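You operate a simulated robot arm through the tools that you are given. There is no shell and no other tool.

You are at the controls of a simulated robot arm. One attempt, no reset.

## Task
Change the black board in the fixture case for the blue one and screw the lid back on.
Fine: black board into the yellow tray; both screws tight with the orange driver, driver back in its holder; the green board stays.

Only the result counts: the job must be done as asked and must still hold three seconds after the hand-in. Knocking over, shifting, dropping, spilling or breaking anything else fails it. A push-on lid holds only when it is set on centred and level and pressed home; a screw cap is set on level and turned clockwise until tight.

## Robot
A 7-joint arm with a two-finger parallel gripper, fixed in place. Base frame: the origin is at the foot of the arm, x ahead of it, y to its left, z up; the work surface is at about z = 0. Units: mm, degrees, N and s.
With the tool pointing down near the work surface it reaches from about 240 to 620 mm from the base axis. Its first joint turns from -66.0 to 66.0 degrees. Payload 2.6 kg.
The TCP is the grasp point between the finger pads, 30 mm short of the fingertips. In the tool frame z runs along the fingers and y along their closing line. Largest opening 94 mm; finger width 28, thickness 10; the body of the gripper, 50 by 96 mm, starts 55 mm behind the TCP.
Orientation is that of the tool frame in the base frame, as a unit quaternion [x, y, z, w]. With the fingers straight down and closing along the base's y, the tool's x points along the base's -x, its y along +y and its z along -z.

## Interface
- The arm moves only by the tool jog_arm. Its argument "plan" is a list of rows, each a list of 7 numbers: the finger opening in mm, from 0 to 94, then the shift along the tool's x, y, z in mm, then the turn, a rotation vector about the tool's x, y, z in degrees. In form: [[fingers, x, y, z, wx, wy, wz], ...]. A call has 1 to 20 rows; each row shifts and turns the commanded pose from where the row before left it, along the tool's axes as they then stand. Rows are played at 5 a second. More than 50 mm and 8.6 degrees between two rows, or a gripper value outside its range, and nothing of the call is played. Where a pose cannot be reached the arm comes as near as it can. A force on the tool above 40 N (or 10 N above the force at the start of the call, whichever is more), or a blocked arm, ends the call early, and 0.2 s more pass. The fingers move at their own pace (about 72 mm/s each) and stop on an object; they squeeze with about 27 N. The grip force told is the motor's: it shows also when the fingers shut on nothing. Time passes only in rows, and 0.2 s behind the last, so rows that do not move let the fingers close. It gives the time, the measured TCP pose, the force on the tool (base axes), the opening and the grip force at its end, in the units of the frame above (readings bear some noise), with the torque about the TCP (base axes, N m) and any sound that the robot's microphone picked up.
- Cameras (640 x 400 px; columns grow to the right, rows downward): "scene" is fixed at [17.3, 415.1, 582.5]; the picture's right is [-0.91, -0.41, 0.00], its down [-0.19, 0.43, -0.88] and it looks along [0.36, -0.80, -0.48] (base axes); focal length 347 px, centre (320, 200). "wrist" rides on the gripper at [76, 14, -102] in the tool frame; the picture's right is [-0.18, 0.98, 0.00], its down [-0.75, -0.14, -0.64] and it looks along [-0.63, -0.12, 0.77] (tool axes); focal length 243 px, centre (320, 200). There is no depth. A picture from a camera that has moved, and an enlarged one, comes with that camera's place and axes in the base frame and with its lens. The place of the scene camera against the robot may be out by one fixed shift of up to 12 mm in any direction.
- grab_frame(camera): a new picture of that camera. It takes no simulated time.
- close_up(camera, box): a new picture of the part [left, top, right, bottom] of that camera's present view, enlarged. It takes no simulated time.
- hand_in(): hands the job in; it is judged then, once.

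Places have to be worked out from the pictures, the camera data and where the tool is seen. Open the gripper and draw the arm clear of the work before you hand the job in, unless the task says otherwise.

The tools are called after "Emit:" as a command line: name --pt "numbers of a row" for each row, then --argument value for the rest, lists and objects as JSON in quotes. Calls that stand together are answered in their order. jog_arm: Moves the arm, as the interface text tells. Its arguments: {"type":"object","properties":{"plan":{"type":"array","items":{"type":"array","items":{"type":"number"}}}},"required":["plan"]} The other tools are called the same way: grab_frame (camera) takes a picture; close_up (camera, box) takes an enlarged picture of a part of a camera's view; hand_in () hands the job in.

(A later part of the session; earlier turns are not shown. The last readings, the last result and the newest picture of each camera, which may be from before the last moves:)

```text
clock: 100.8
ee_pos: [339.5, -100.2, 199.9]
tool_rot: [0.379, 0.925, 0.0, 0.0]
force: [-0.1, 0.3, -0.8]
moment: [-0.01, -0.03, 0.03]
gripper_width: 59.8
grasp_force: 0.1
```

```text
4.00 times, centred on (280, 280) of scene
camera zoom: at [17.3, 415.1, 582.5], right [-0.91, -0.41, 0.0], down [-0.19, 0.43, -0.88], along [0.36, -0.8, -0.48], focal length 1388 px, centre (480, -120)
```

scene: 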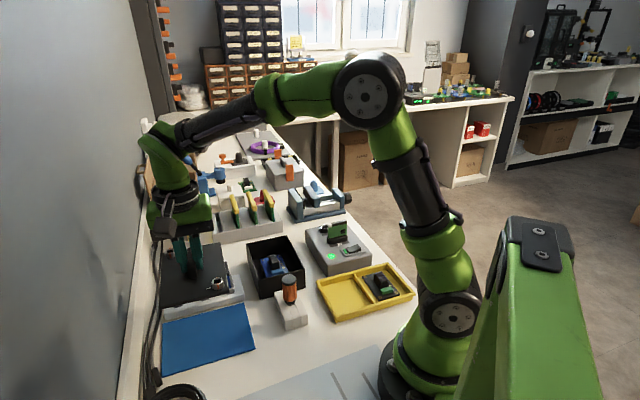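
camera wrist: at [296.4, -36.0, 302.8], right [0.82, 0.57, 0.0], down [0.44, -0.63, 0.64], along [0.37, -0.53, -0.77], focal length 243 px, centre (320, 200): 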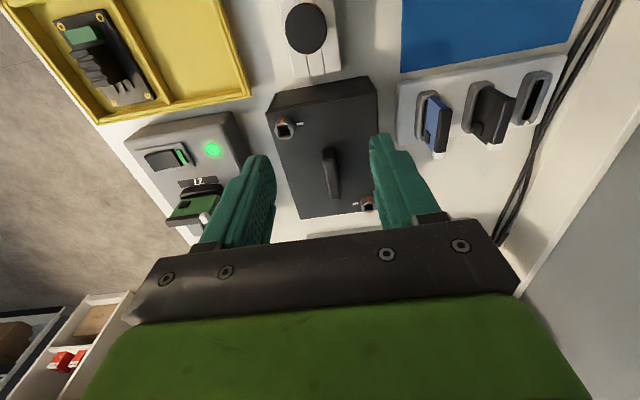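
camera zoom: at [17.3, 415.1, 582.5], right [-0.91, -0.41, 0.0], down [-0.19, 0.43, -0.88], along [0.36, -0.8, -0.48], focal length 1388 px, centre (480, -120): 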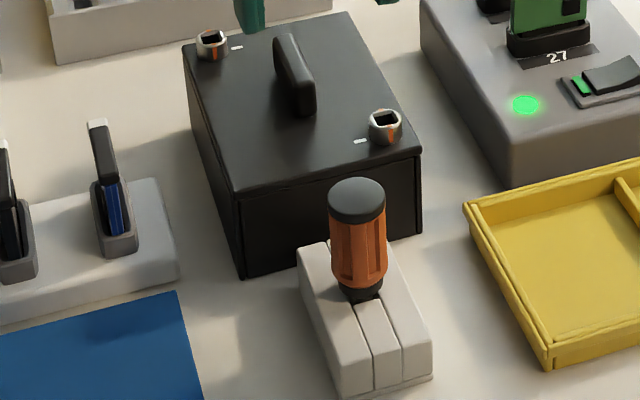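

The lid sits flush. Next, the driver: I fly above it with yaw +30°, where its handle facets should face the pads and leave room for clockwise turning.

Emit:
jog_arm --pt "60 29.5 1 0 0 0 0" --pt "60 29.4 0.9 0 0 0 0" --pt "60 0 0 0 0 0 -8.3" --pt "60 0 0 0 0 0 -8.3" --pt "60 0 0 0 0 0 -8.3" --pt "60 0 0 0 0 0 -8.3" --pt "60 0 0 0 0 0 -8.3" --pt "60 0 0 0 0 0 -8.3" --pt "60 0 0 0 0 0 -8.3" --pt "60 0 0 0 0 0 -8.3" --pt "60 0 0 0 0 0 -8.1" --pt "60 0 0 35 0 0 0" --pt "60 0 0 30 0 0 0" --pt "60 0 0 0 0 0 0"

Emit:
grab_frame --camera "wrist"

Emit:
close_up --camera "wrist" --box '[240, 80, 400, 220]'

Emit:
close_up --camera "scene" --box '[230, 200, 350, 340]'

```text
clock: 103.8
ee_pos: [298.9, -58.4, 135.3]
tool_rot: [-0.258, 0.966, 0.0, 0.0]
force: [0.3, -0.2, -0.2]
moment: [0.0, 0.0, 0.0]
gripper_width: 59.9
grasp_force: 0.1
```

```text
taken
camera wrist: at [226.6, -83.7, 237.9], right [-0.33, 0.94, 0.0], down [0.72, 0.26, 0.64], along [0.61, 0.21, -0.77], focal length 243 px, centre (320, 200)
```

wrist: 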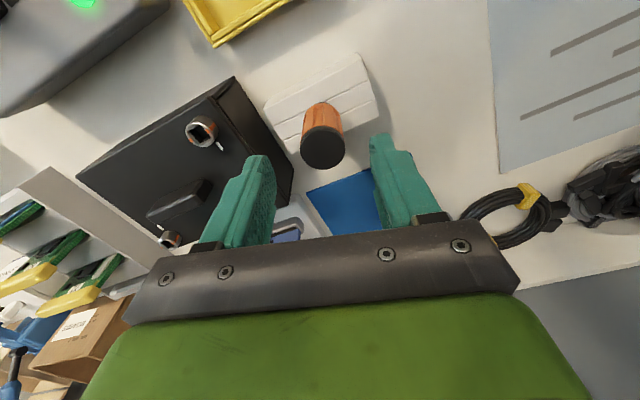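

```text
2.86 times, centred on (320, 150) of wrist
camera zoom: at [226.6, -83.7, 237.9], right [-0.33, 0.94, 0.0], down [0.72, 0.26, 0.64], along [0.61, 0.21, -0.77], focal length 693 px, centre (320, 343)
```

zoom: 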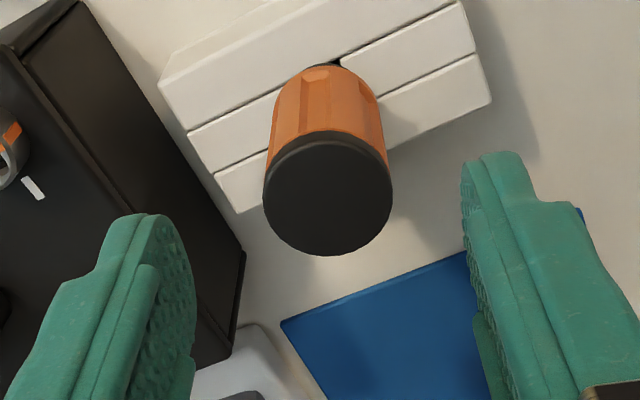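

```text
2.86 times, centred on (290, 270) of scene
camera zoom: at [17.3, 415.1, 582.5], right [-0.91, -0.41, 0.0], down [-0.19, 0.43, -0.88], along [0.36, -0.8, -0.48], focal length 991 px, centre (406, 0)
```

zoom: 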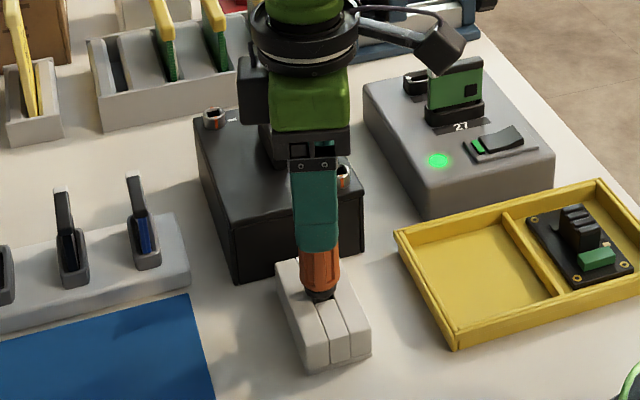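

The driver is at (299,-56.2) and a flute faces the camera, so the ridges face the pads as intended. I correct 2–3 mm, descend and grip.

Emit:
jog_arm --pt "60 -1.7 2.1 10 0 0 0" --pt "60 0 0 20 0 0 0" --pt "60 0 0 20 0 0 0" --pt "60 0 0 19 0 0 0" --pt "60 0 0 0 0 0 0"

Emit:
close_up --camera "wrist" --box '[200, 80, 420, 240]'

```text
clock: 105.0
ee_pos: [298.6, -54.6, 67.3]
tool_rot: [-0.258, 0.966, 0.0, -0.001]
force: [0.8, -0.1, -0.5]
moment: [-0.02, 0.04, 0.0]
gripper_width: 60.0
grasp_force: 0.1
```

```text
2.50 times, centred on (310, 160) of wrist
camera zoom: at [227.0, -80.8, 170.0], right [-0.33, 0.94, 0.0], down [0.72, 0.25, 0.64], along [0.61, 0.21, -0.77], focal length 606 px, centre (345, 300)
```

zoom: 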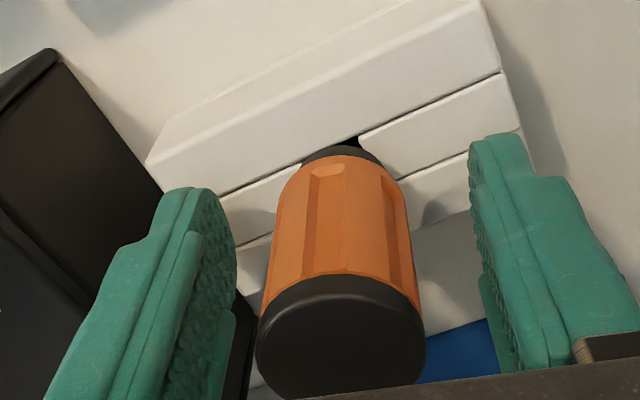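

Same picture as the first successful grip. I close and lift.

Emit:
jog_arm --pt "30 0 0 0 0 0 0" --pt "10 0 0 0 0 0 0" --pt "10 0 0 0 0 0 0" --pt "10 0 0 0 0 0 0" --pt "10 0 0 -5 0 0 0" --pt "10 0 0 -15 0 0 0" --pt "10 0 0 -25 0 0 0" --pt "10 0 0 -30 0 0 0" --pt "10 0 0 -22 0 0 0" --pt "10 0 0 0 0 0 0"

Emit:
close_up --camera "wrist" --box '[260, 60, 380, 160]'

Emit:
close_up --camera "scene" --box '[240, 210, 340, 290]'

```text
clock: 107.2
ee_pos: [299.5, -54.5, 164.0]
tool_rot: [-0.258, 0.966, 0.0, -0.001]
force: [-0.2, -0.5, 0.3]
moment: [0.0, 0.01, -0.01]
gripper_width: 28.8
grasp_force: 27.3
```

```text
4.00 times, centred on (320, 110) of wrist
camera zoom: at [227.2, -79.8, 266.8], right [-0.33, 0.94, 0.0], down [0.72, 0.26, 0.64], along [0.61, 0.21, -0.77], focal length 970 px, centre (320, 560)
```

zoom: 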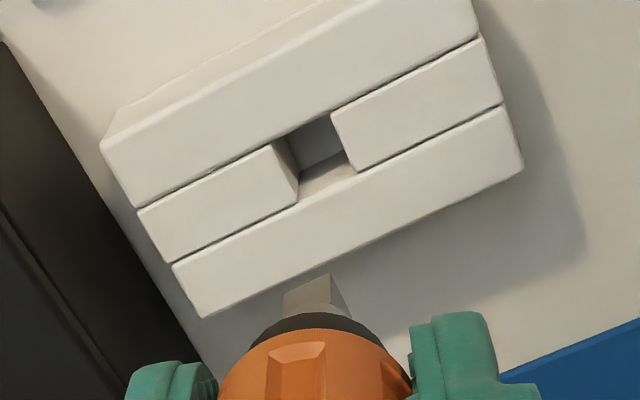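

```text
5.00 times, centred on (290, 250) of scene
camera zoom: at [17.3, 415.1, 582.5], right [-0.91, -0.41, 0.0], down [-0.19, 0.43, -0.88], along [0.36, -0.8, -0.48], focal length 1734 px, centre (470, -50)
```

zoom: 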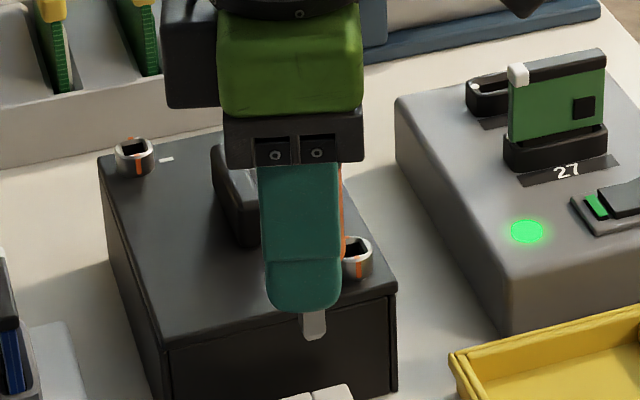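

The driver is gripped with the bit at 45°, centred under the TCP. I move above screw 1 at (325,-138.5).

Emit:
jog_arm --pt "10 6.4 -28.4 0 0 0 0" --pt "10 6.4 -28.4 0 0 0 0" --pt "10 6.5 -28.4 0 0 0 0" --pt "10 0 0 0 0 0 0" --pt "10 0 0 0 0 0 0"

Emit:
close_up --camera "wrist" --box '[260, 80, 380, 160]'

Emit:
close_up --camera "scene" --box '[280, 240, 330, 280]'

```text
clock: 108.4
ee_pos: [325.5, -139.5, 162.4]
tool_rot: [-0.259, 0.966, 0.0, 0.0]
force: [0.5, 0.4, -0.8]
moment: [0.03, -0.03, 0.05]
gripper_width: 28.6
grasp_force: 27.6
```

```text
5.00 times, centred on (320, 120) of wrist
camera zoom: at [253.5, -165.5, 266.4], right [-0.33, 0.94, 0.0], down [0.72, 0.25, 0.64], along [0.61, 0.21, -0.77], focal length 1213 px, centre (320, 600)
```

zoom: 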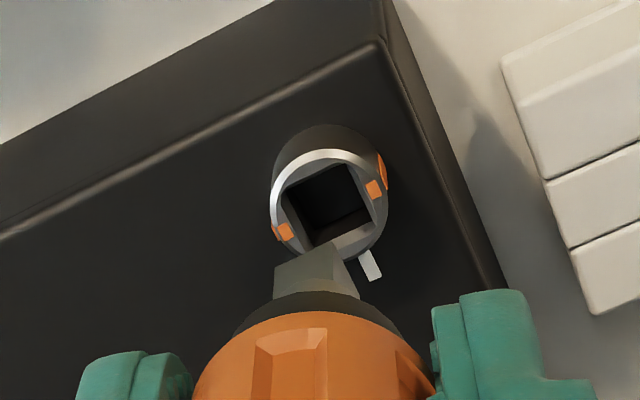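

```text
10.00 times, centred on (305, 260) of scene
camera zoom: at [17.3, 415.1, 582.5], right [-0.91, -0.41, 0.0], down [-0.19, 0.43, -0.88], along [0.36, -0.8, -0.48], focal length 3469 px, centre (470, -400)
```

zoom: 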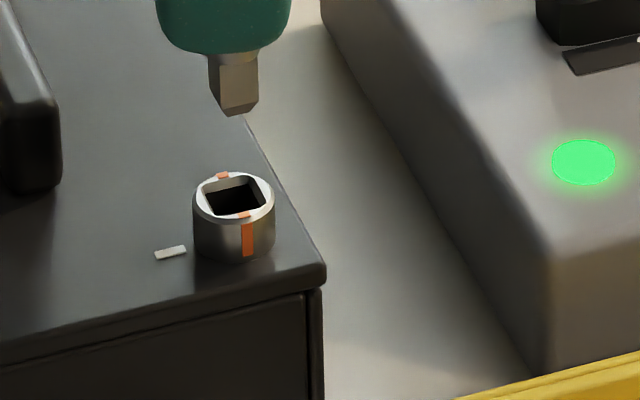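

The bit needs about (-0.2,+2.3) mm of correction. I apply it and lower to just above the screw head.

Emit:
jog_arm --pt "10 -1.0 2.1 8 0 0 0" --pt "10 0 0 10 0 0 0" --pt "10 0 0 2 0 0 0" --pt "10 0 0 0 0 0 0" --pt "10 0 0 0 0 0 0"

Emit:
close_up --camera "wrist" --box '[260, 80, 380, 160]'

Emit:
close_up --camera "scene" --box '[280, 240, 330, 280]'

```text
clock: 109.6
ee_pos: [324.4, -136.7, 142.4]
tool_rot: [-0.259, 0.966, 0.0, 0.0]
force: [-0.4, 0.9, -0.4]
moment: [0.01, 0.01, 0.02]
gripper_width: 28.5
grasp_force: 26.8
```

```text
5.00 times, centred on (320, 120) of wrist
camera zoom: at [253.2, -162.4, 245.5], right [-0.33, 0.94, 0.0], down [0.72, 0.25, 0.64], along [0.61, 0.21, -0.77], focal length 1213 px, centre (320, 600)
```

zoom: 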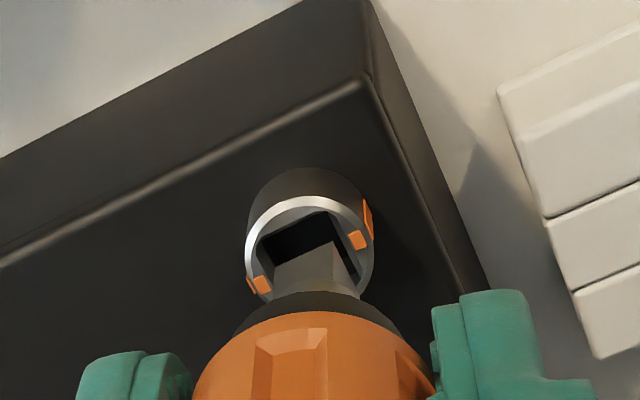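

```text
10.00 times, centred on (305, 260) of scene
camera zoom: at [17.3, 415.1, 582.5], right [-0.91, -0.41, 0.0], down [-0.19, 0.43, -0.88], along [0.36, -0.8, -0.48], focal length 3469 px, centre (470, -400)
```

zoom: 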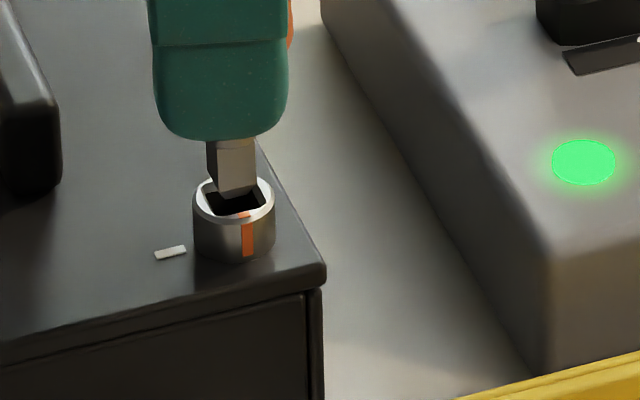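

The bit is about 1.5 mm too far in y. I correct and lower into the socket.

Emit:
jog_arm --pt "10 1.1 -1.1 1 0 0 0" --pt "10 0 0 0 0 0 0" --pt "10 0 0 2.5 0 0 0" --pt "10 0 0 2 0 0 0" --pt "10 0 0 0 0 0 0"

Emit:
close_up --camera "wrist" --box '[260, 80, 380, 160]'

Emit:
close_up --camera "scene" --box '[280, 240, 330, 280]'

```text
clock: 110.8
ee_pos: [325.9, -137.9, 136.6]
tool_rot: [-0.259, 0.966, 0.001, 0.0]
force: [0.2, 0.4, -0.7]
moment: [0.02, 0.01, 0.0]
gripper_width: 28.8
grasp_force: 26.6
```

```text
5.00 times, centred on (320, 120) of wrist
camera zoom: at [253.0, -163.9, 239.8], right [-0.33, 0.94, 0.0], down [0.72, 0.25, 0.64], along [0.61, 0.21, -0.77], focal length 1213 px, centre (320, 600)
```

zoom: 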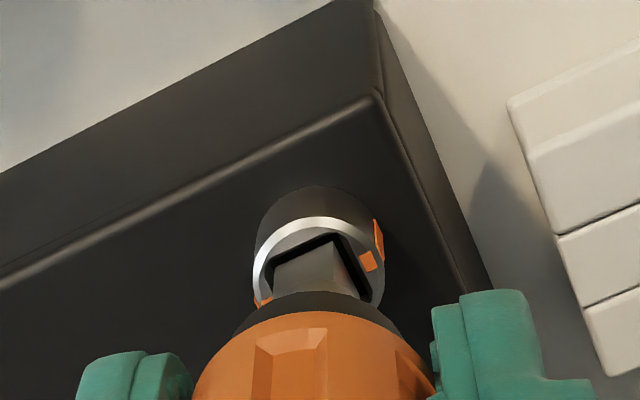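

```text
10.00 times, centred on (305, 260) of scene
camera zoom: at [17.3, 415.1, 582.5], right [-0.91, -0.41, 0.0], down [-0.19, 0.43, -0.88], along [0.36, -0.8, -0.48], focal length 3469 px, centre (470, -400)
```

zoom: 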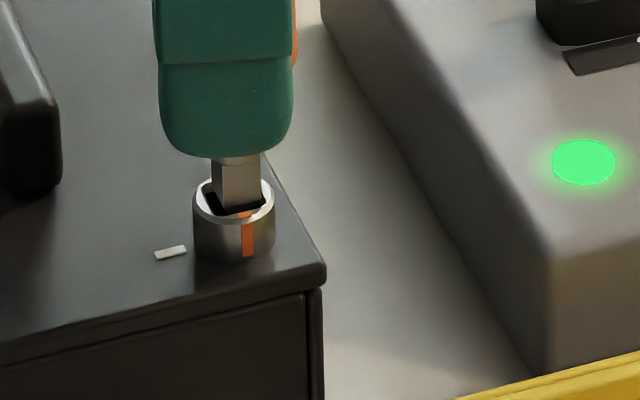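

The bit is centred in the socket. I lower 6 mm deeper, then start turning clockwise (positive about tool z).

Emit:
jog_arm --pt "10 0 0 3 0 0 0" --pt "10 0 0 3 0 0 0" --pt "10 0 0 0 0 0 0"

Emit:
jog_arm --pt "10 0 0 0 0 0 5" --pt "10 0 0 0 0 0 5" --pt "10 0 0 0 0 0 5" --pt "10 0 0 0 0 0 5"

Emit:
close_up --camera "wrist" --box '[260, 80, 380, 160]'

Emit:
close_up --camera "scene" --box '[280, 240, 330, 280]'

```text
clock: 111.6
ee_pos: [324.1, -138.5, 131.2]
tool_rot: [-0.259, 0.966, 0.0, 0.0]
force: [1.1, -1.3, 0.0]
moment: [0.0, -0.02, 0.02]
gripper_width: 28.5
grasp_force: 27.3
```

```text
clock: 112.6
ee_pos: [324.3, -137.7, 131.7]
tool_rot: [-0.087, 0.996, 0.0, 0.0]
force: [1.2, 0.9, 0.2]
moment: [0.08, -0.06, 0.03]
gripper_width: 28.9
grasp_force: 26.9
```

```text
5.00 times, centred on (320, 120) of wrist
camera zoom: at [248.6, -137.2, 234.5], right [0.01, 1.0, 0.0], down [0.77, -0.01, 0.64], along [0.64, -0.01, -0.77], focal length 1213 px, centre (320, 600)
```

zoom: 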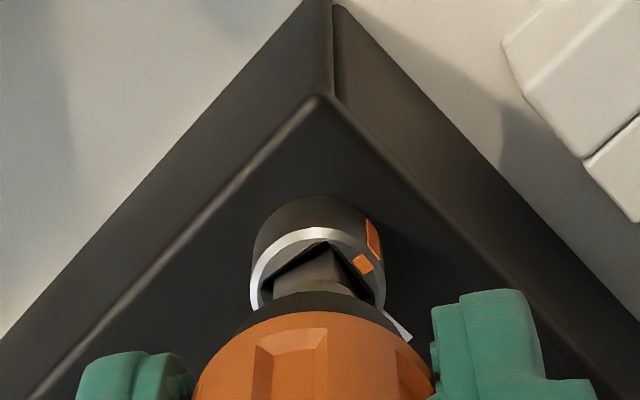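

```text
10.00 times, centred on (305, 260) of scene
camera zoom: at [17.3, 415.1, 582.5], right [-0.91, -0.41, 0.0], down [-0.19, 0.43, -0.88], along [0.36, -0.8, -0.48], focal length 3469 px, centre (470, -400)
```

zoom: 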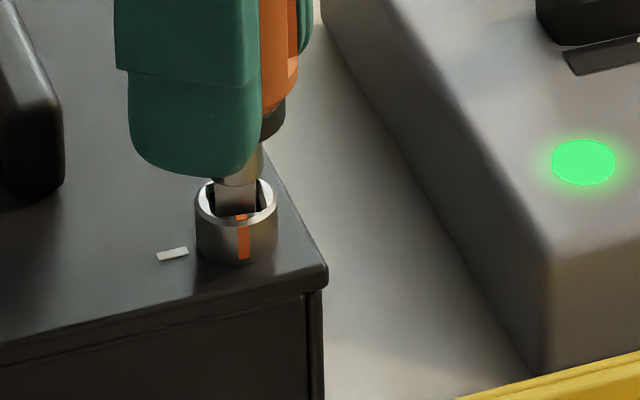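

The orange mark is moving clockwise with almost no torque, so the screw is turning. I continue.

Emit:
jog_arm --pt "10 0 0 0 0 0 6" --pt "10 0 0 0 0 0 6" --pt "10 0 0 0 0 0 6" --pt "10 0 0 0 0 0 6" --pt "10 0 0 0 0 0 6"

Emit:
close_up --camera "scene" --box '[280, 240, 330, 280]'

Emit:
close_up --camera "wrist" --box '[260, 80, 380, 160]'

```text
clock: 113.8
ee_pos: [324.2, -138.3, 131.1]
tool_rot: [0.174, 0.985, 0.0, 0.0]
force: [0.9, -1.4, -1.5]
moment: [-0.07, -0.07, -0.01]
gripper_width: 28.3
grasp_force: 27.5
```

```text
10.00 times, centred on (305, 260) of scene
camera zoom: at [17.3, 415.1, 582.5], right [-0.91, -0.41, 0.0], down [-0.19, 0.43, -0.88], along [0.36, -0.8, -0.48], focal length 3469 px, centre (470, -400)
```

zoom: 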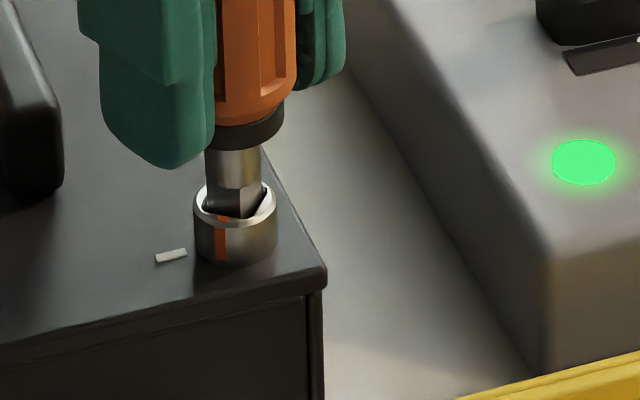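

```text
5.00 times, centred on (320, 120) of wrist
camera zoom: at [259.2, -98.4, 234.6], right [0.51, 0.86, 0.0], down [0.66, -0.39, 0.64], along [0.55, -0.33, -0.77], focal length 1213 px, centre (320, 600)
```

zoom: 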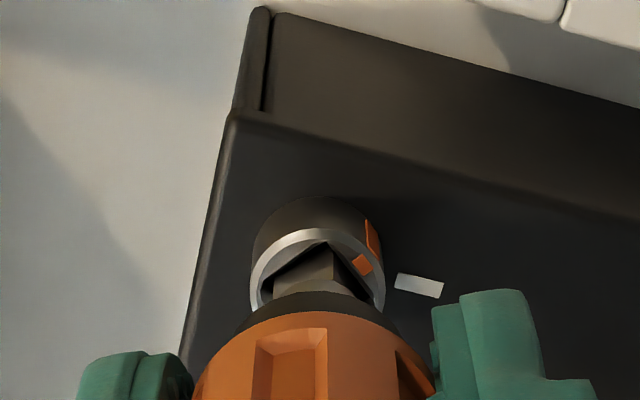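

The screw turns with the tool; the mark approaches the tick. I continue while watching torque.

Emit:
jog_arm --pt "10 0 0 0 0 0 6" --pt "10 0 0 0 0 0 6" --pt "10 0 0 0 0 0 6" --pt "10 0 0 0 0 0 6"

Emit:
jog_arm --pt "10 0 0 0 0 0 5" --pt "10 0 0 0 0 0 5" --pt "10 0 0 0 0 0 4"

Emit:
close_up --camera "scene" --box '[280, 240, 330, 280]'

Emit:
close_up --camera "wrist" --box '[260, 80, 380, 160]'

```text
clock: 114.8
ee_pos: [325.0, -137.8, 131.7]
tool_rot: [0.375, 0.927, 0.0, 0.0]
force: [-0.7, -0.2, -0.9]
moment: [0.03, 0.03, 0.02]
gripper_width: 28.8
grasp_force: 26.8
```

```text
clock: 115.6
ee_pos: [324.8, -138.7, 131.4]
tool_rot: [0.485, 0.875, 0.0, 0.0]
force: [0.5, 0.1, -0.9]
moment: [-0.02, -0.02, 0.02]
gripper_width: 28.4
grasp_force: 26.6
```

```text
10.00 times, centred on (305, 260) of scene
camera zoom: at [17.3, 415.1, 582.5], right [-0.91, -0.41, 0.0], down [-0.19, 0.43, -0.88], along [0.36, -0.8, -0.48], focal length 3469 px, centre (470, -400)
```

zoom: 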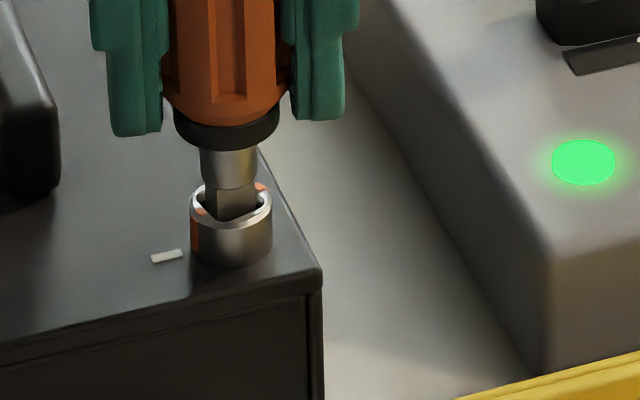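

```text
5.00 times, centred on (320, 120) of wrist
camera zoom: at [297.9, -66.2, 234.6], right [0.93, 0.36, 0.0], down [0.28, -0.71, 0.64], along [0.23, -0.6, -0.77], focal length 1213 px, centre (320, 600)
```

zoom: 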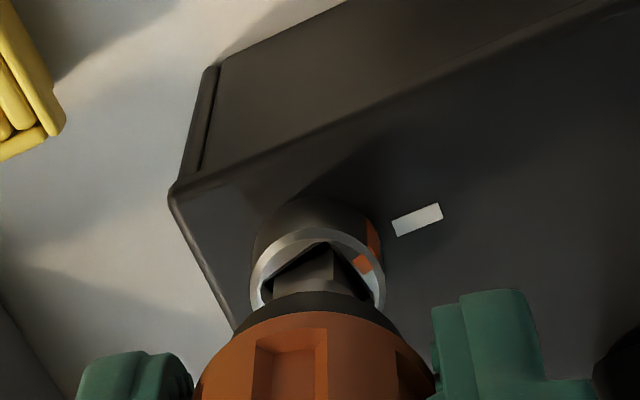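

The mark is nearly at the tick, still with little torque. I continue in small steps.

Emit:
jog_arm --pt "10 0 0 0 0 0 4" --pt "10 0 0 0 0 0 4" --pt "10 0 0 0 0 0 4"

Emit:
jog_arm --pt "10 0 0 0 0 0 4" --pt "10 0 0 0 0 0 4"

Emit:
close_up --camera "scene" --box '[280, 240, 330, 280]'

Emit:
close_up --camera "wrist" --box '[260, 80, 380, 160]'

```text
clock: 116.4
ee_pos: [325.1, -139.2, 132.5]
tool_rot: [0.575, 0.818, 0.0, 0.0]
force: [-1.8, 1.3, -1.2]
moment: [0.03, 0.12, -0.02]
gripper_width: 28.3
grasp_force: 27.3
```

```text
clock: 117.0
ee_pos: [324.4, -138.1, 133.3]
tool_rot: [0.63, 0.777, 0.0, 0.0]
force: [-2.7, -0.5, 0.6]
moment: [0.01, 0.2, 0.09]
gripper_width: 28.9
grasp_force: 27.4
```

```text
10.00 times, centred on (305, 260) of scene
camera zoom: at [17.3, 415.1, 582.5], right [-0.91, -0.41, 0.0], down [-0.19, 0.43, -0.88], along [0.36, -0.8, -0.48], focal length 3469 px, centre (470, -400)
```

zoom: 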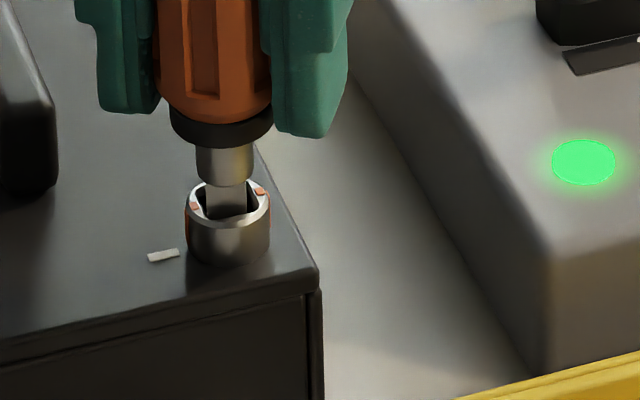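

```text
5.00 times, centred on (320, 120) of wrist
camera zoom: at [324.3, -60.9, 235.2], right [1.0, 0.02, 0.0], down [0.02, -0.77, 0.64], along [0.02, -0.64, -0.77], focal length 1213 px, centre (320, 600)
```

zoom: 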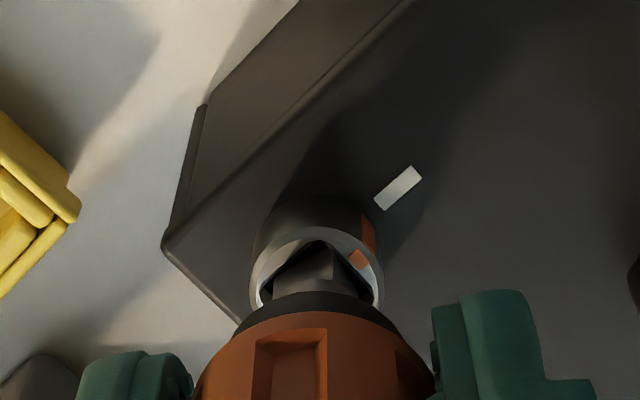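

Torque begins to show at 0.09 Nm; the mark is about 7° short of the tick. I continue stepwise until it tightens.

Emit:
jog_arm --pt "10 0 0 0 0 0 4" --pt "10 0 0 0 0 0 4"

Emit:
close_up --camera "scene" --box '[280, 240, 330, 280]'

Emit:
close_up --camera "wrist" --box '[260, 80, 380, 160]'

```text
clock: 117.6
ee_pos: [324.7, -137.8, 132.5]
tool_rot: [0.683, 0.731, 0.0, 0.002]
force: [-6.9, -1.0, 7.5]
moment: [0.04, 0.4, 0.36]
gripper_width: 28.6
grasp_force: 26.9
```

```text
10.00 times, centred on (305, 260) of scene
camera zoom: at [17.3, 415.1, 582.5], right [-0.91, -0.41, 0.0], down [-0.19, 0.43, -0.88], along [0.36, -0.8, -0.48], focal length 3469 px, centre (470, -400)
```

zoom: 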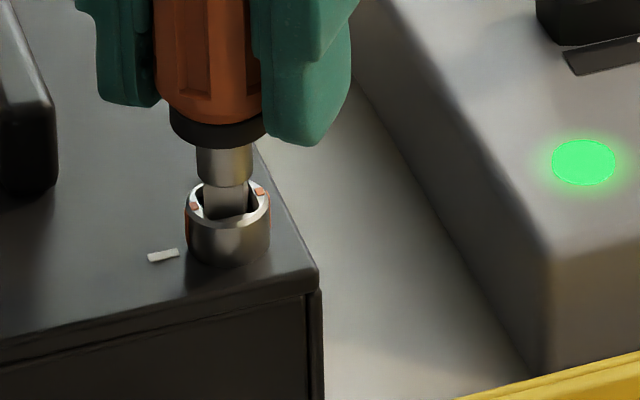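

```text
5.00 times, centred on (320, 120) of wrist
camera zoom: at [335.1, -61.6, 235.0], right [0.99, -0.12, 0.0], down [-0.09, -0.76, 0.64], along [-0.07, -0.64, -0.77], focal length 1213 px, centre (320, 600)
```

zoom: 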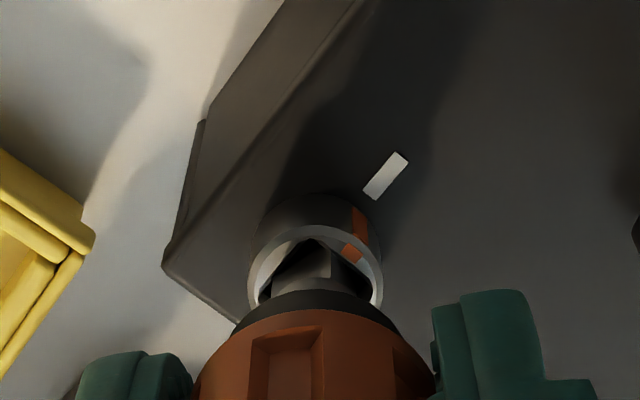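

Torque has jumped to 0.36 Nm with the mark at the tick, so the screw has reached its stop. I add a bit more turn to make sure it's tight.

Emit:
jog_arm --pt "10 0 0 0 0 0 3" --pt "10 0 0 0 0 0 3"

Emit:
jog_arm --pt "10 0 0 0 0 0 3" --pt "10 0 0 0 0 0 3"

Emit:
close_up --camera "scene" --box '[280, 240, 330, 280]'

Emit:
close_up --camera "wrist" --box '[260, 80, 380, 160]'

```text
clock: 118.2
ee_pos: [324.5, -139.4, 131.7]
tool_rot: [0.719, 0.695, 0.0, -0.001]
force: [-4.3, -4.0, 0.2]
moment: [-0.24, 0.15, 0.48]
gripper_width: 28.6
grasp_force: 27.0
```

```text
clock: 118.8
ee_pos: [324.6, -139.1, 132.0]
tool_rot: [0.755, 0.656, 0.0, -0.001]
force: [-7.5, -0.9, 2.1]
moment: [-0.04, 0.37, 0.39]
gripper_width: 29.1
grasp_force: 27.5
```

```text
10.00 times, centred on (305, 260) of scene
camera zoom: at [17.3, 415.1, 582.5], right [-0.91, -0.41, 0.0], down [-0.19, 0.43, -0.88], along [0.36, -0.8, -0.48], focal length 3469 px, centre (470, -400)
```

zoom: 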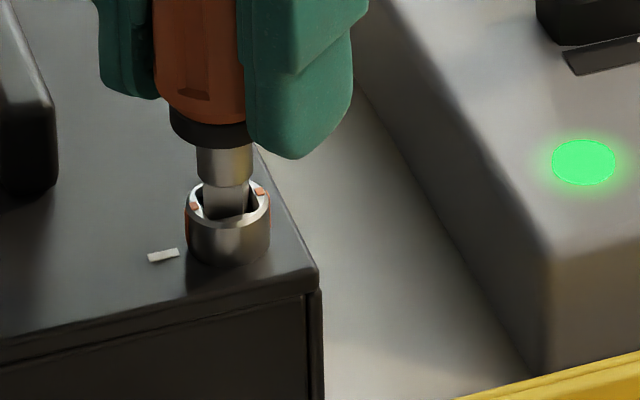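

```text
5.00 times, centred on (320, 120) of wrist
camera zoom: at [350.7, -65.2, 234.8], right [0.95, -0.32, 0.0], down [-0.25, -0.73, 0.64], along [-0.21, -0.61, -0.77], focal length 1213 px, centre (320, 600)
```

zoom: 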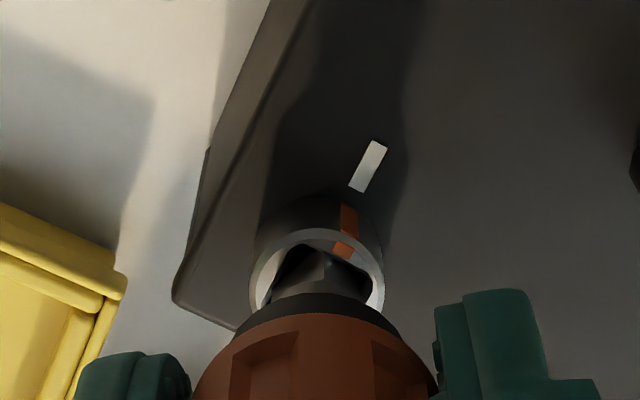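

Torque peaked at 0.48 Nm with no further screw or case movement, so screw 1 is tight. I back off 10° to unload the bit without turning the screw, lift out and check.

Emit:
jog_arm --pt "10 0 0 0 0 0 -5" --pt "10 0 0 0 0 0 -5" --pt "10 0 0 -3 0 0 0" --pt "10 0 0 -8 0 0 0" --pt "10 0 0 -15 0 0 0" --pt "10 0 0 -10 0 0 0" --pt "10 0 0 0 0 0 0"

Emit:
close_up --camera "scene" --box '[280, 240, 330, 280]'

Emit:
close_up --camera "wrist" --box '[260, 60, 380, 160]'

Emit:
close_up --camera "scene" --box '[240, 210, 340, 290]'

```text
clock: 120.4
ee_pos: [324.4, -138.7, 169.6]
tool_rot: [0.695, 0.719, 0.0, 0.0]
force: [0.5, -0.1, -0.3]
moment: [0.0, 0.02, 0.02]
gripper_width: 29.3
grasp_force: 27.0
```

```text
10.00 times, centred on (305, 260) of scene
camera zoom: at [17.3, 415.1, 582.5], right [-0.91, -0.41, 0.0], down [-0.19, 0.43, -0.88], along [0.36, -0.8, -0.48], focal length 3469 px, centre (470, -400)
```

zoom: 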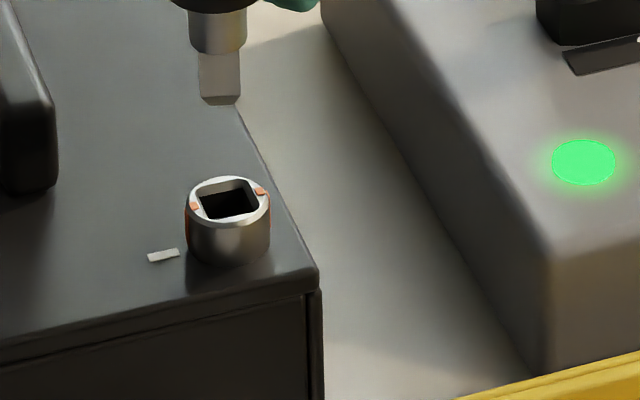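

```text
4.00 times, centred on (320, 110) of wrist
camera zoom: at [337.5, -61.5, 271.9], right [0.99, -0.15, 0.0], down [-0.11, -0.76, 0.64], along [-0.1, -0.63, -0.77], focal length 970 px, centre (320, 560)
```

zoom: 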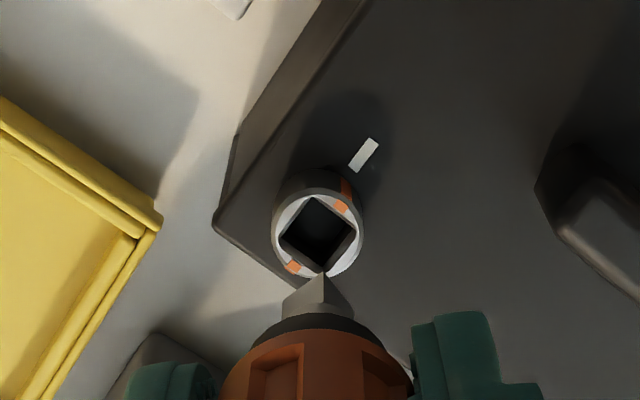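

```text
5.00 times, centred on (290, 250) of scene
camera zoom: at [17.3, 415.1, 582.5], right [-0.91, -0.41, 0.0], down [-0.19, 0.43, -0.88], along [0.36, -0.8, -0.48], focal length 1734 px, centre (470, -50)
```

zoom: 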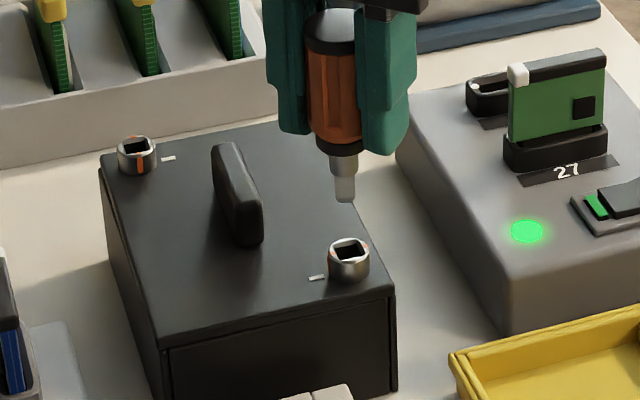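

Screw 1's mark is now in line with its tick. The bit sits at about 33° with the tool at -88°, so starting screw 2 at yaw about +8° keeps the whole turn inside the range already used. I raise, rotate back and move over to screw 2.

Emit:
jog_arm --pt "10 0 0 -18 0 0 0" --pt "10 0 0 0 0 0 -8" --pt "10 0 0 0 0 0 -8" --pt "10 0 0 0 0 0 -8" --pt "10 0 0 0 0 0 -8" --pt "10 0 0 0 0 0 -8" --pt "10 0 0 0 0 0 -8" --pt "10 0 0 0 0 0 -8" --pt "10 0 0 0 0 0 -8" --pt "10 0 0 0 0 0 -8" --pt "10 0 0 0 0 0 -8" --pt "10 0 0 0 0 0 -8" --pt "10 0 0 0 0 0 -8" --pt "10 -32.3 -11.7 0 0 0 0" --pt "10 -32.3 -11.7 0 0 0 0" --pt "10 -32.3 -11.7 0 0 0 0" --pt "10 -32.3 -11.6 0 0 0 0" --pt "10 0 0 0 0 0 0" --pt "10 0 0 0 0 0 0"

Emit:
close_up --camera "wrist" --box '[260, 60, 380, 160]'

Emit:
close_up --camera "scene" --box '[235, 220, 285, 260]'

```text
clock: 124.4
ee_pos: [458.3, -164.5, 185.7]
tool_rot: [-0.069, 0.998, -0.001, 0.001]
force: [-0.5, 0.0, -1.1]
moment: [0.0, 0.0, 0.01]
gripper_width: 28.8
grasp_force: 26.7
```

```text
4.00 times, centred on (320, 110) of wrist
camera zoom: at [382.9, -161.4, 288.0], right [0.04, 1.0, 0.0], down [0.77, -0.03, 0.64], along [0.64, -0.03, -0.77], focal length 970 px, centre (320, 560)
```

zoom: 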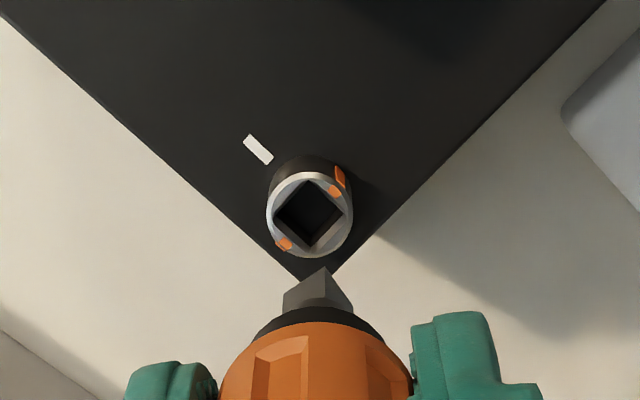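

```text
10.00 times, centred on (260, 240) of scene
camera zoom: at [17.3, 415.1, 582.5], right [-0.91, -0.41, 0.0], down [-0.19, 0.43, -0.88], along [0.36, -0.8, -0.48], focal length 3469 px, centre (920, -200)
```

zoom: 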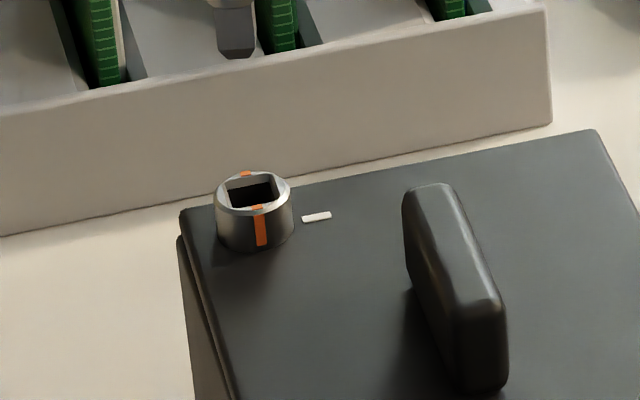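

The bit is about 10° clockwise of the socket. I rotate 8° counter-clockwise, shift about (+2.1,-2.0) mm and lower to just above screw 2.

Emit:
jog_arm --pt "10 0 0 0 0 0 -8" --pt "10 -1.5 -2.5 10 0 0 0" --pt "10 0 0 15 0 0 0" --pt "10 0 0 14 0 0 0" --pt "10 0 0 0 0 0 0" --pt "10 0 0 0 0 0 0"

Emit:
close_up --camera "wrist" --box '[260, 80, 380, 160]'

Emit:
close_up --camera "scene" --box '[235, 220, 285, 260]'

```text
clock: 125.8
ee_pos: [462.5, -168.8, 146.3]
tool_rot: [-0.139, 0.99, 0.0, -0.001]
force: [0.4, 0.5, -0.7]
moment: [0.02, -0.01, -0.01]
gripper_width: 28.7
grasp_force: 27.1
```

```text
5.00 times, centred on (320, 120) of wrist
camera zoom: at [386.2, -175.7, 249.0], right [-0.09, 1.0, 0.0], down [0.76, 0.07, 0.64], along [0.64, 0.06, -0.77], focal length 1213 px, centre (320, 600)
```

zoom: 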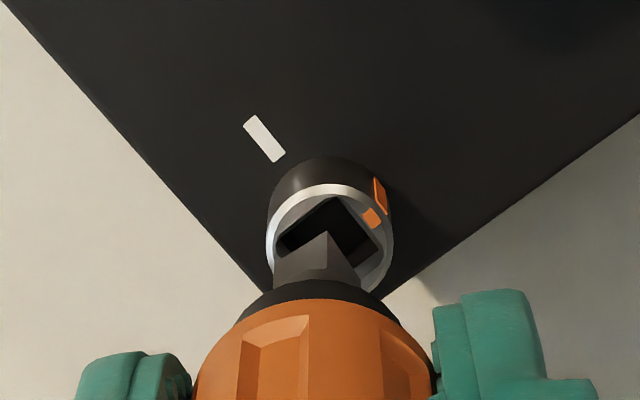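

```text
10.00 times, centred on (260, 240) of scene
camera zoom: at [17.3, 415.1, 582.5], right [-0.91, -0.41, 0.0], down [-0.19, 0.43, -0.88], along [0.36, -0.8, -0.48], focal length 3469 px, centre (920, -200)
```

zoom: 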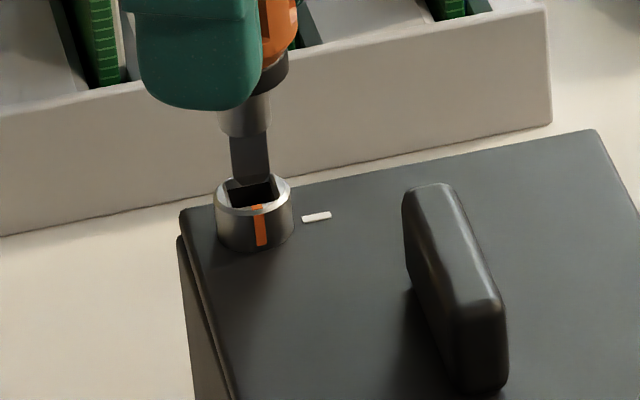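

The bit needs about +1.6 mm sideways. I correct and lower 3 mm to check entry.

Emit:
jog_arm --pt "10 -0.3 1.6 0 0 0 0" --pt "10 0 0 3 0 0 0" --pt "10 0 0 0 0 0 0" --pt "10 0 0 0 0 0 0"

Emit:
close_up --camera "wrist" --box '[260, 80, 380, 160]'

Emit:
close_up --camera "scene" --box '[235, 220, 285, 260]'

```text
clock: 126.8
ee_pos: [461.5, -166.5, 143.3]
tool_rot: [-0.14, 0.99, 0.0, 0.001]
force: [1.1, 0.2, -0.6]
moment: [0.0, -0.05, 0.01]
gripper_width: 28.8
grasp_force: 26.9
```

```text
5.00 times, centred on (320, 120) of wrist
camera zoom: at [385.7, -174.2, 246.8], right [-0.09, 1.0, 0.0], down [0.76, 0.07, 0.64], along [0.64, 0.06, -0.77], focal length 1213 px, centre (320, 600)
```

zoom: 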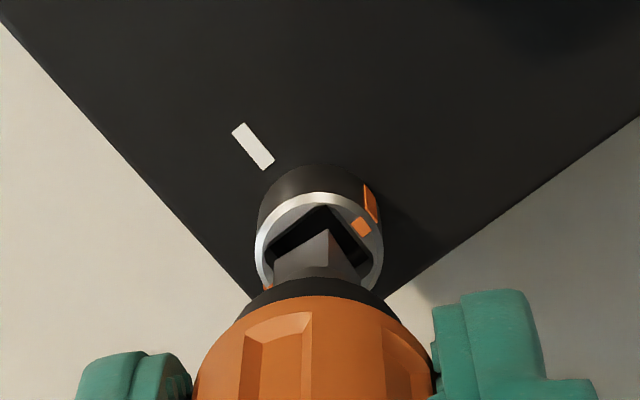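

```text
10.00 times, centred on (260, 240) of scene
camera zoom: at [17.3, 415.1, 582.5], right [-0.91, -0.41, 0.0], down [-0.19, 0.43, -0.88], along [0.36, -0.8, -0.48], focal length 3469 px, centre (920, -200)
```

zoom: 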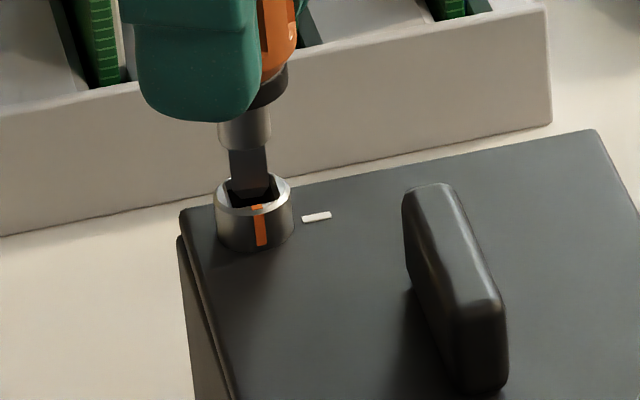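

Sideways it is centred; the scene view suggests about 0.7 mm too far in x. I correct and lower into the socket.

Emit:
jog_arm --pt "10 0.7 0 2 0 0 0" --pt "10 0 0 3 0 0 0" --pt "10 0 0 0 0 0 0"

Emit:
jog_arm --pt "10 0 0 3 0 0 0" --pt "10 0 0 2 0 0 0" --pt "10 0 0 0 0 0 0"

Emit:
close_up --camera "wrist" --box '[260, 80, 380, 160]'

Emit:
close_up --camera "scene" --box '[235, 220, 285, 260]'

```text
clock: 127.6
ee_pos: [461.0, -166.0, 138.7]
tool_rot: [-0.139, 0.99, 0.0, 0.0]
force: [0.1, 0.7, 0.0]
moment: [0.09, -0.05, 0.03]
gripper_width: 28.8
grasp_force: 27.0
```

```text
clock: 128.4
ee_pos: [460.7, -168.0, 136.3]
tool_rot: [-0.14, 0.99, 0.0, 0.002]
force: [-1.6, 3.2, 17.1]
moment: [0.2, 0.11, 0.0]
gripper_width: 28.9
grasp_force: 27.1
```

```text
5.00 times, centred on (320, 120) of wrist
camera zoom: at [385.1, -174.5, 237.8], right [-0.09, 1.0, 0.0], down [0.76, 0.07, 0.65], along [0.64, 0.06, -0.76], focal length 1213 px, centre (320, 600)
```

zoom: 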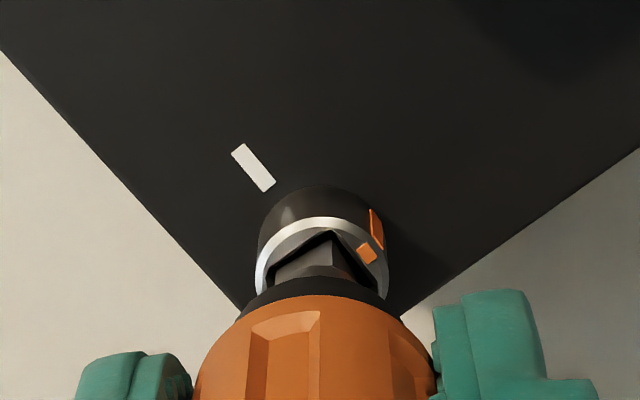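

```text
10.00 times, centred on (260, 240) of scene
camera zoom: at [17.2, 415.2, 582.5], right [-0.91, -0.41, 0.0], down [-0.19, 0.43, -0.88], along [0.36, -0.8, -0.48], focal length 3469 px, centre (920, -200)
```

zoom: 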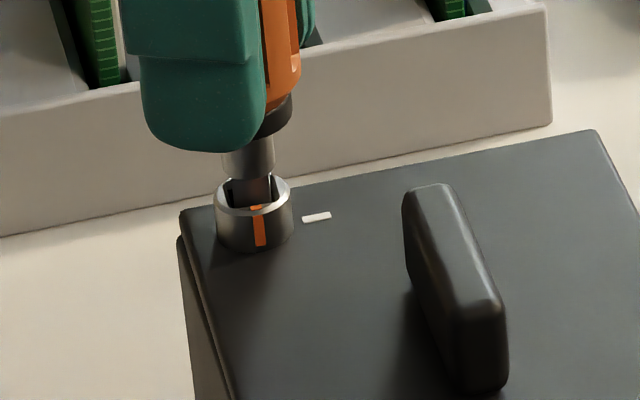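

Contact came early at 17 N with a side force in +y, so the bit is touching the -y side of the socket. I lift slightly, shift 0.8 mm in +y and try again.

Emit:
jog_arm --pt "10 0 0 -1.5 0 0 0" --pt "10 0 0.8 0 0 0 -2" --pt "10 0 0 1.5 0 0 0" --pt "10 0 0 1 0 0 0" --pt "10 0 0 0 0 0 0"

Emit:
close_up --camera "wrist" --box '[260, 80, 380, 160]'

Emit:
close_up --camera "scene" --box '[235, 220, 285, 260]'

```text
clock: 129.6
ee_pos: [459.6, -167.1, 133.5]
tool_rot: [-0.156, 0.988, -0.001, 0.002]
force: [2.0, -1.7, 20.6]
moment: [-0.1, -0.08, 0.0]
gripper_width: 28.6
grasp_force: 27.0
```

```text
5.00 times, centred on (320, 120) of wrist
camera zoom: at [384.6, -176.5, 236.7], right [-0.13, 0.99, 0.0], down [0.76, 0.1, 0.64], along [0.64, 0.08, -0.77], focal length 1213 px, centre (320, 600)
```

zoom: 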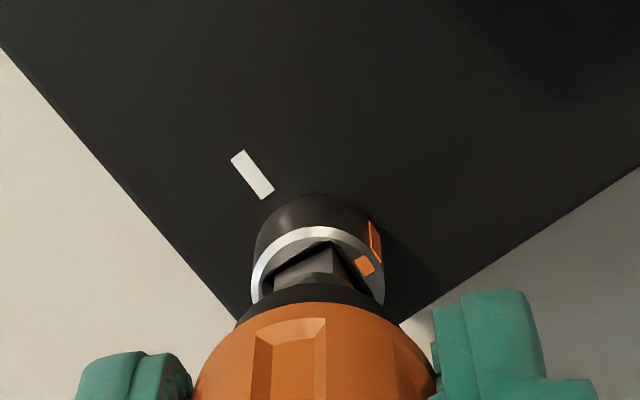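

```text
10.00 times, centred on (260, 240) of scene
camera zoom: at [17.2, 415.2, 582.5], right [-0.91, -0.41, 0.0], down [-0.19, 0.43, -0.88], along [0.36, -0.8, -0.48], focal length 3469 px, centre (920, -200)
```

zoom: 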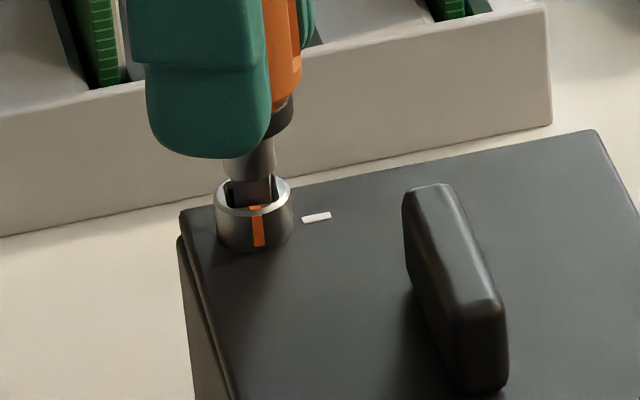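

The bit is as deep as it was in screw 1. Before turning I check whether the lid's far corner is sitting fully down.

Emit:
close_up --camera "scene" --box '[240, 232, 265, 252]'

Emit:
close_up --camera "scene" --box '[240, 230, 320, 330]'

Emit:
close_up --camera "scene" --box '[250, 262, 275, 282]'

Emit:
close_up --camera "scene" --box '[285, 255, 310, 275]'

```text
16.00 times, centred on (252, 242) of scene
camera zoom: at [17.2, 415.2, 582.5], right [-0.91, -0.41, 0.0], down [-0.19, 0.43, -0.88], along [0.36, -0.8, -0.48], focal length 5550 px, centre (1400, -472)
```

zoom: 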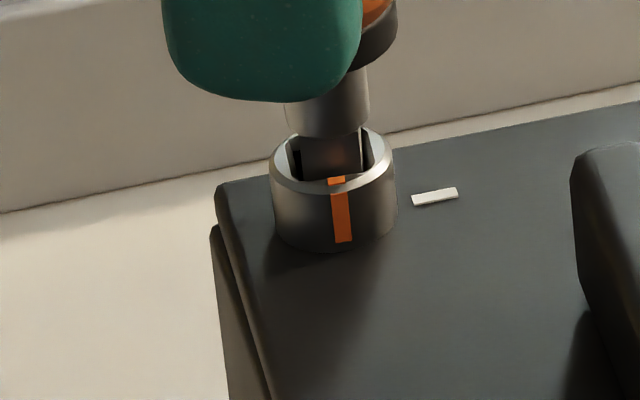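

```text
4.00 times, centred on (280, 280) of scene
camera zoom: at [17.2, 415.2, 582.5], right [-0.91, -0.41, 0.0], down [-0.19, 0.43, -0.88], along [0.36, -0.8, -0.48], focal length 1388 px, centre (480, -120)
```

zoom: 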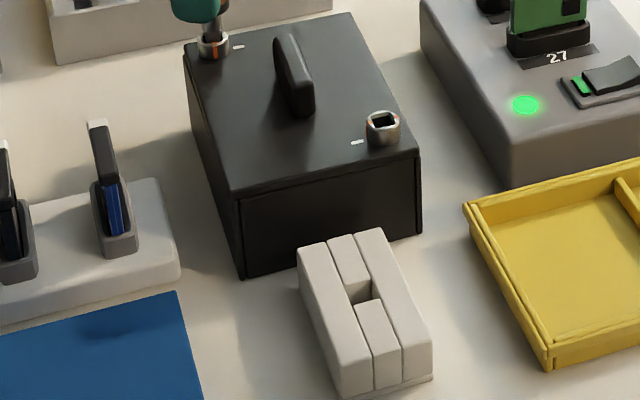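

```text
16.00 times, centred on (262, 272) of scene
camera zoom: at [17.2, 415.2, 582.5], right [-0.91, -0.41, 0.0], down [-0.19, 0.43, -0.88], along [0.36, -0.8, -0.48], focal length 5550 px, centre (1240, -952)
```

zoom: 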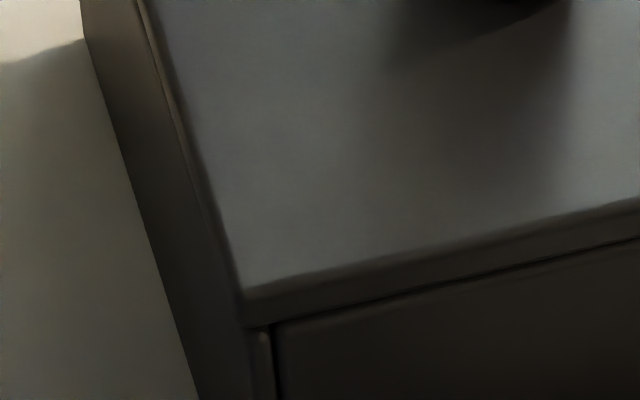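

```text
16.00 times, centred on (298, 265) of scene
camera zoom: at [17.2, 415.2, 582.5], right [-0.91, -0.41, 0.0], down [-0.19, 0.43, -0.88], along [0.36, -0.8, -0.48], focal length 5550 px, centre (680, -840)
```

zoom: 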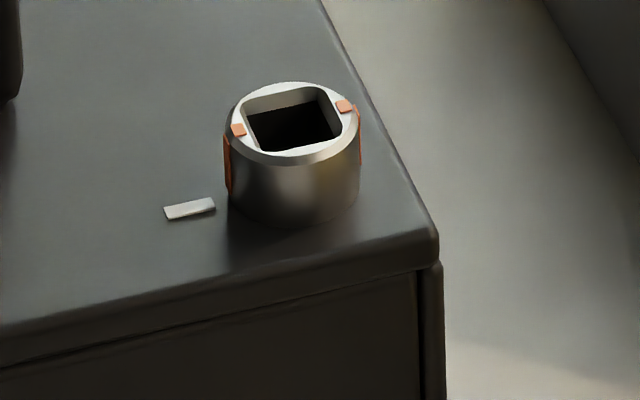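

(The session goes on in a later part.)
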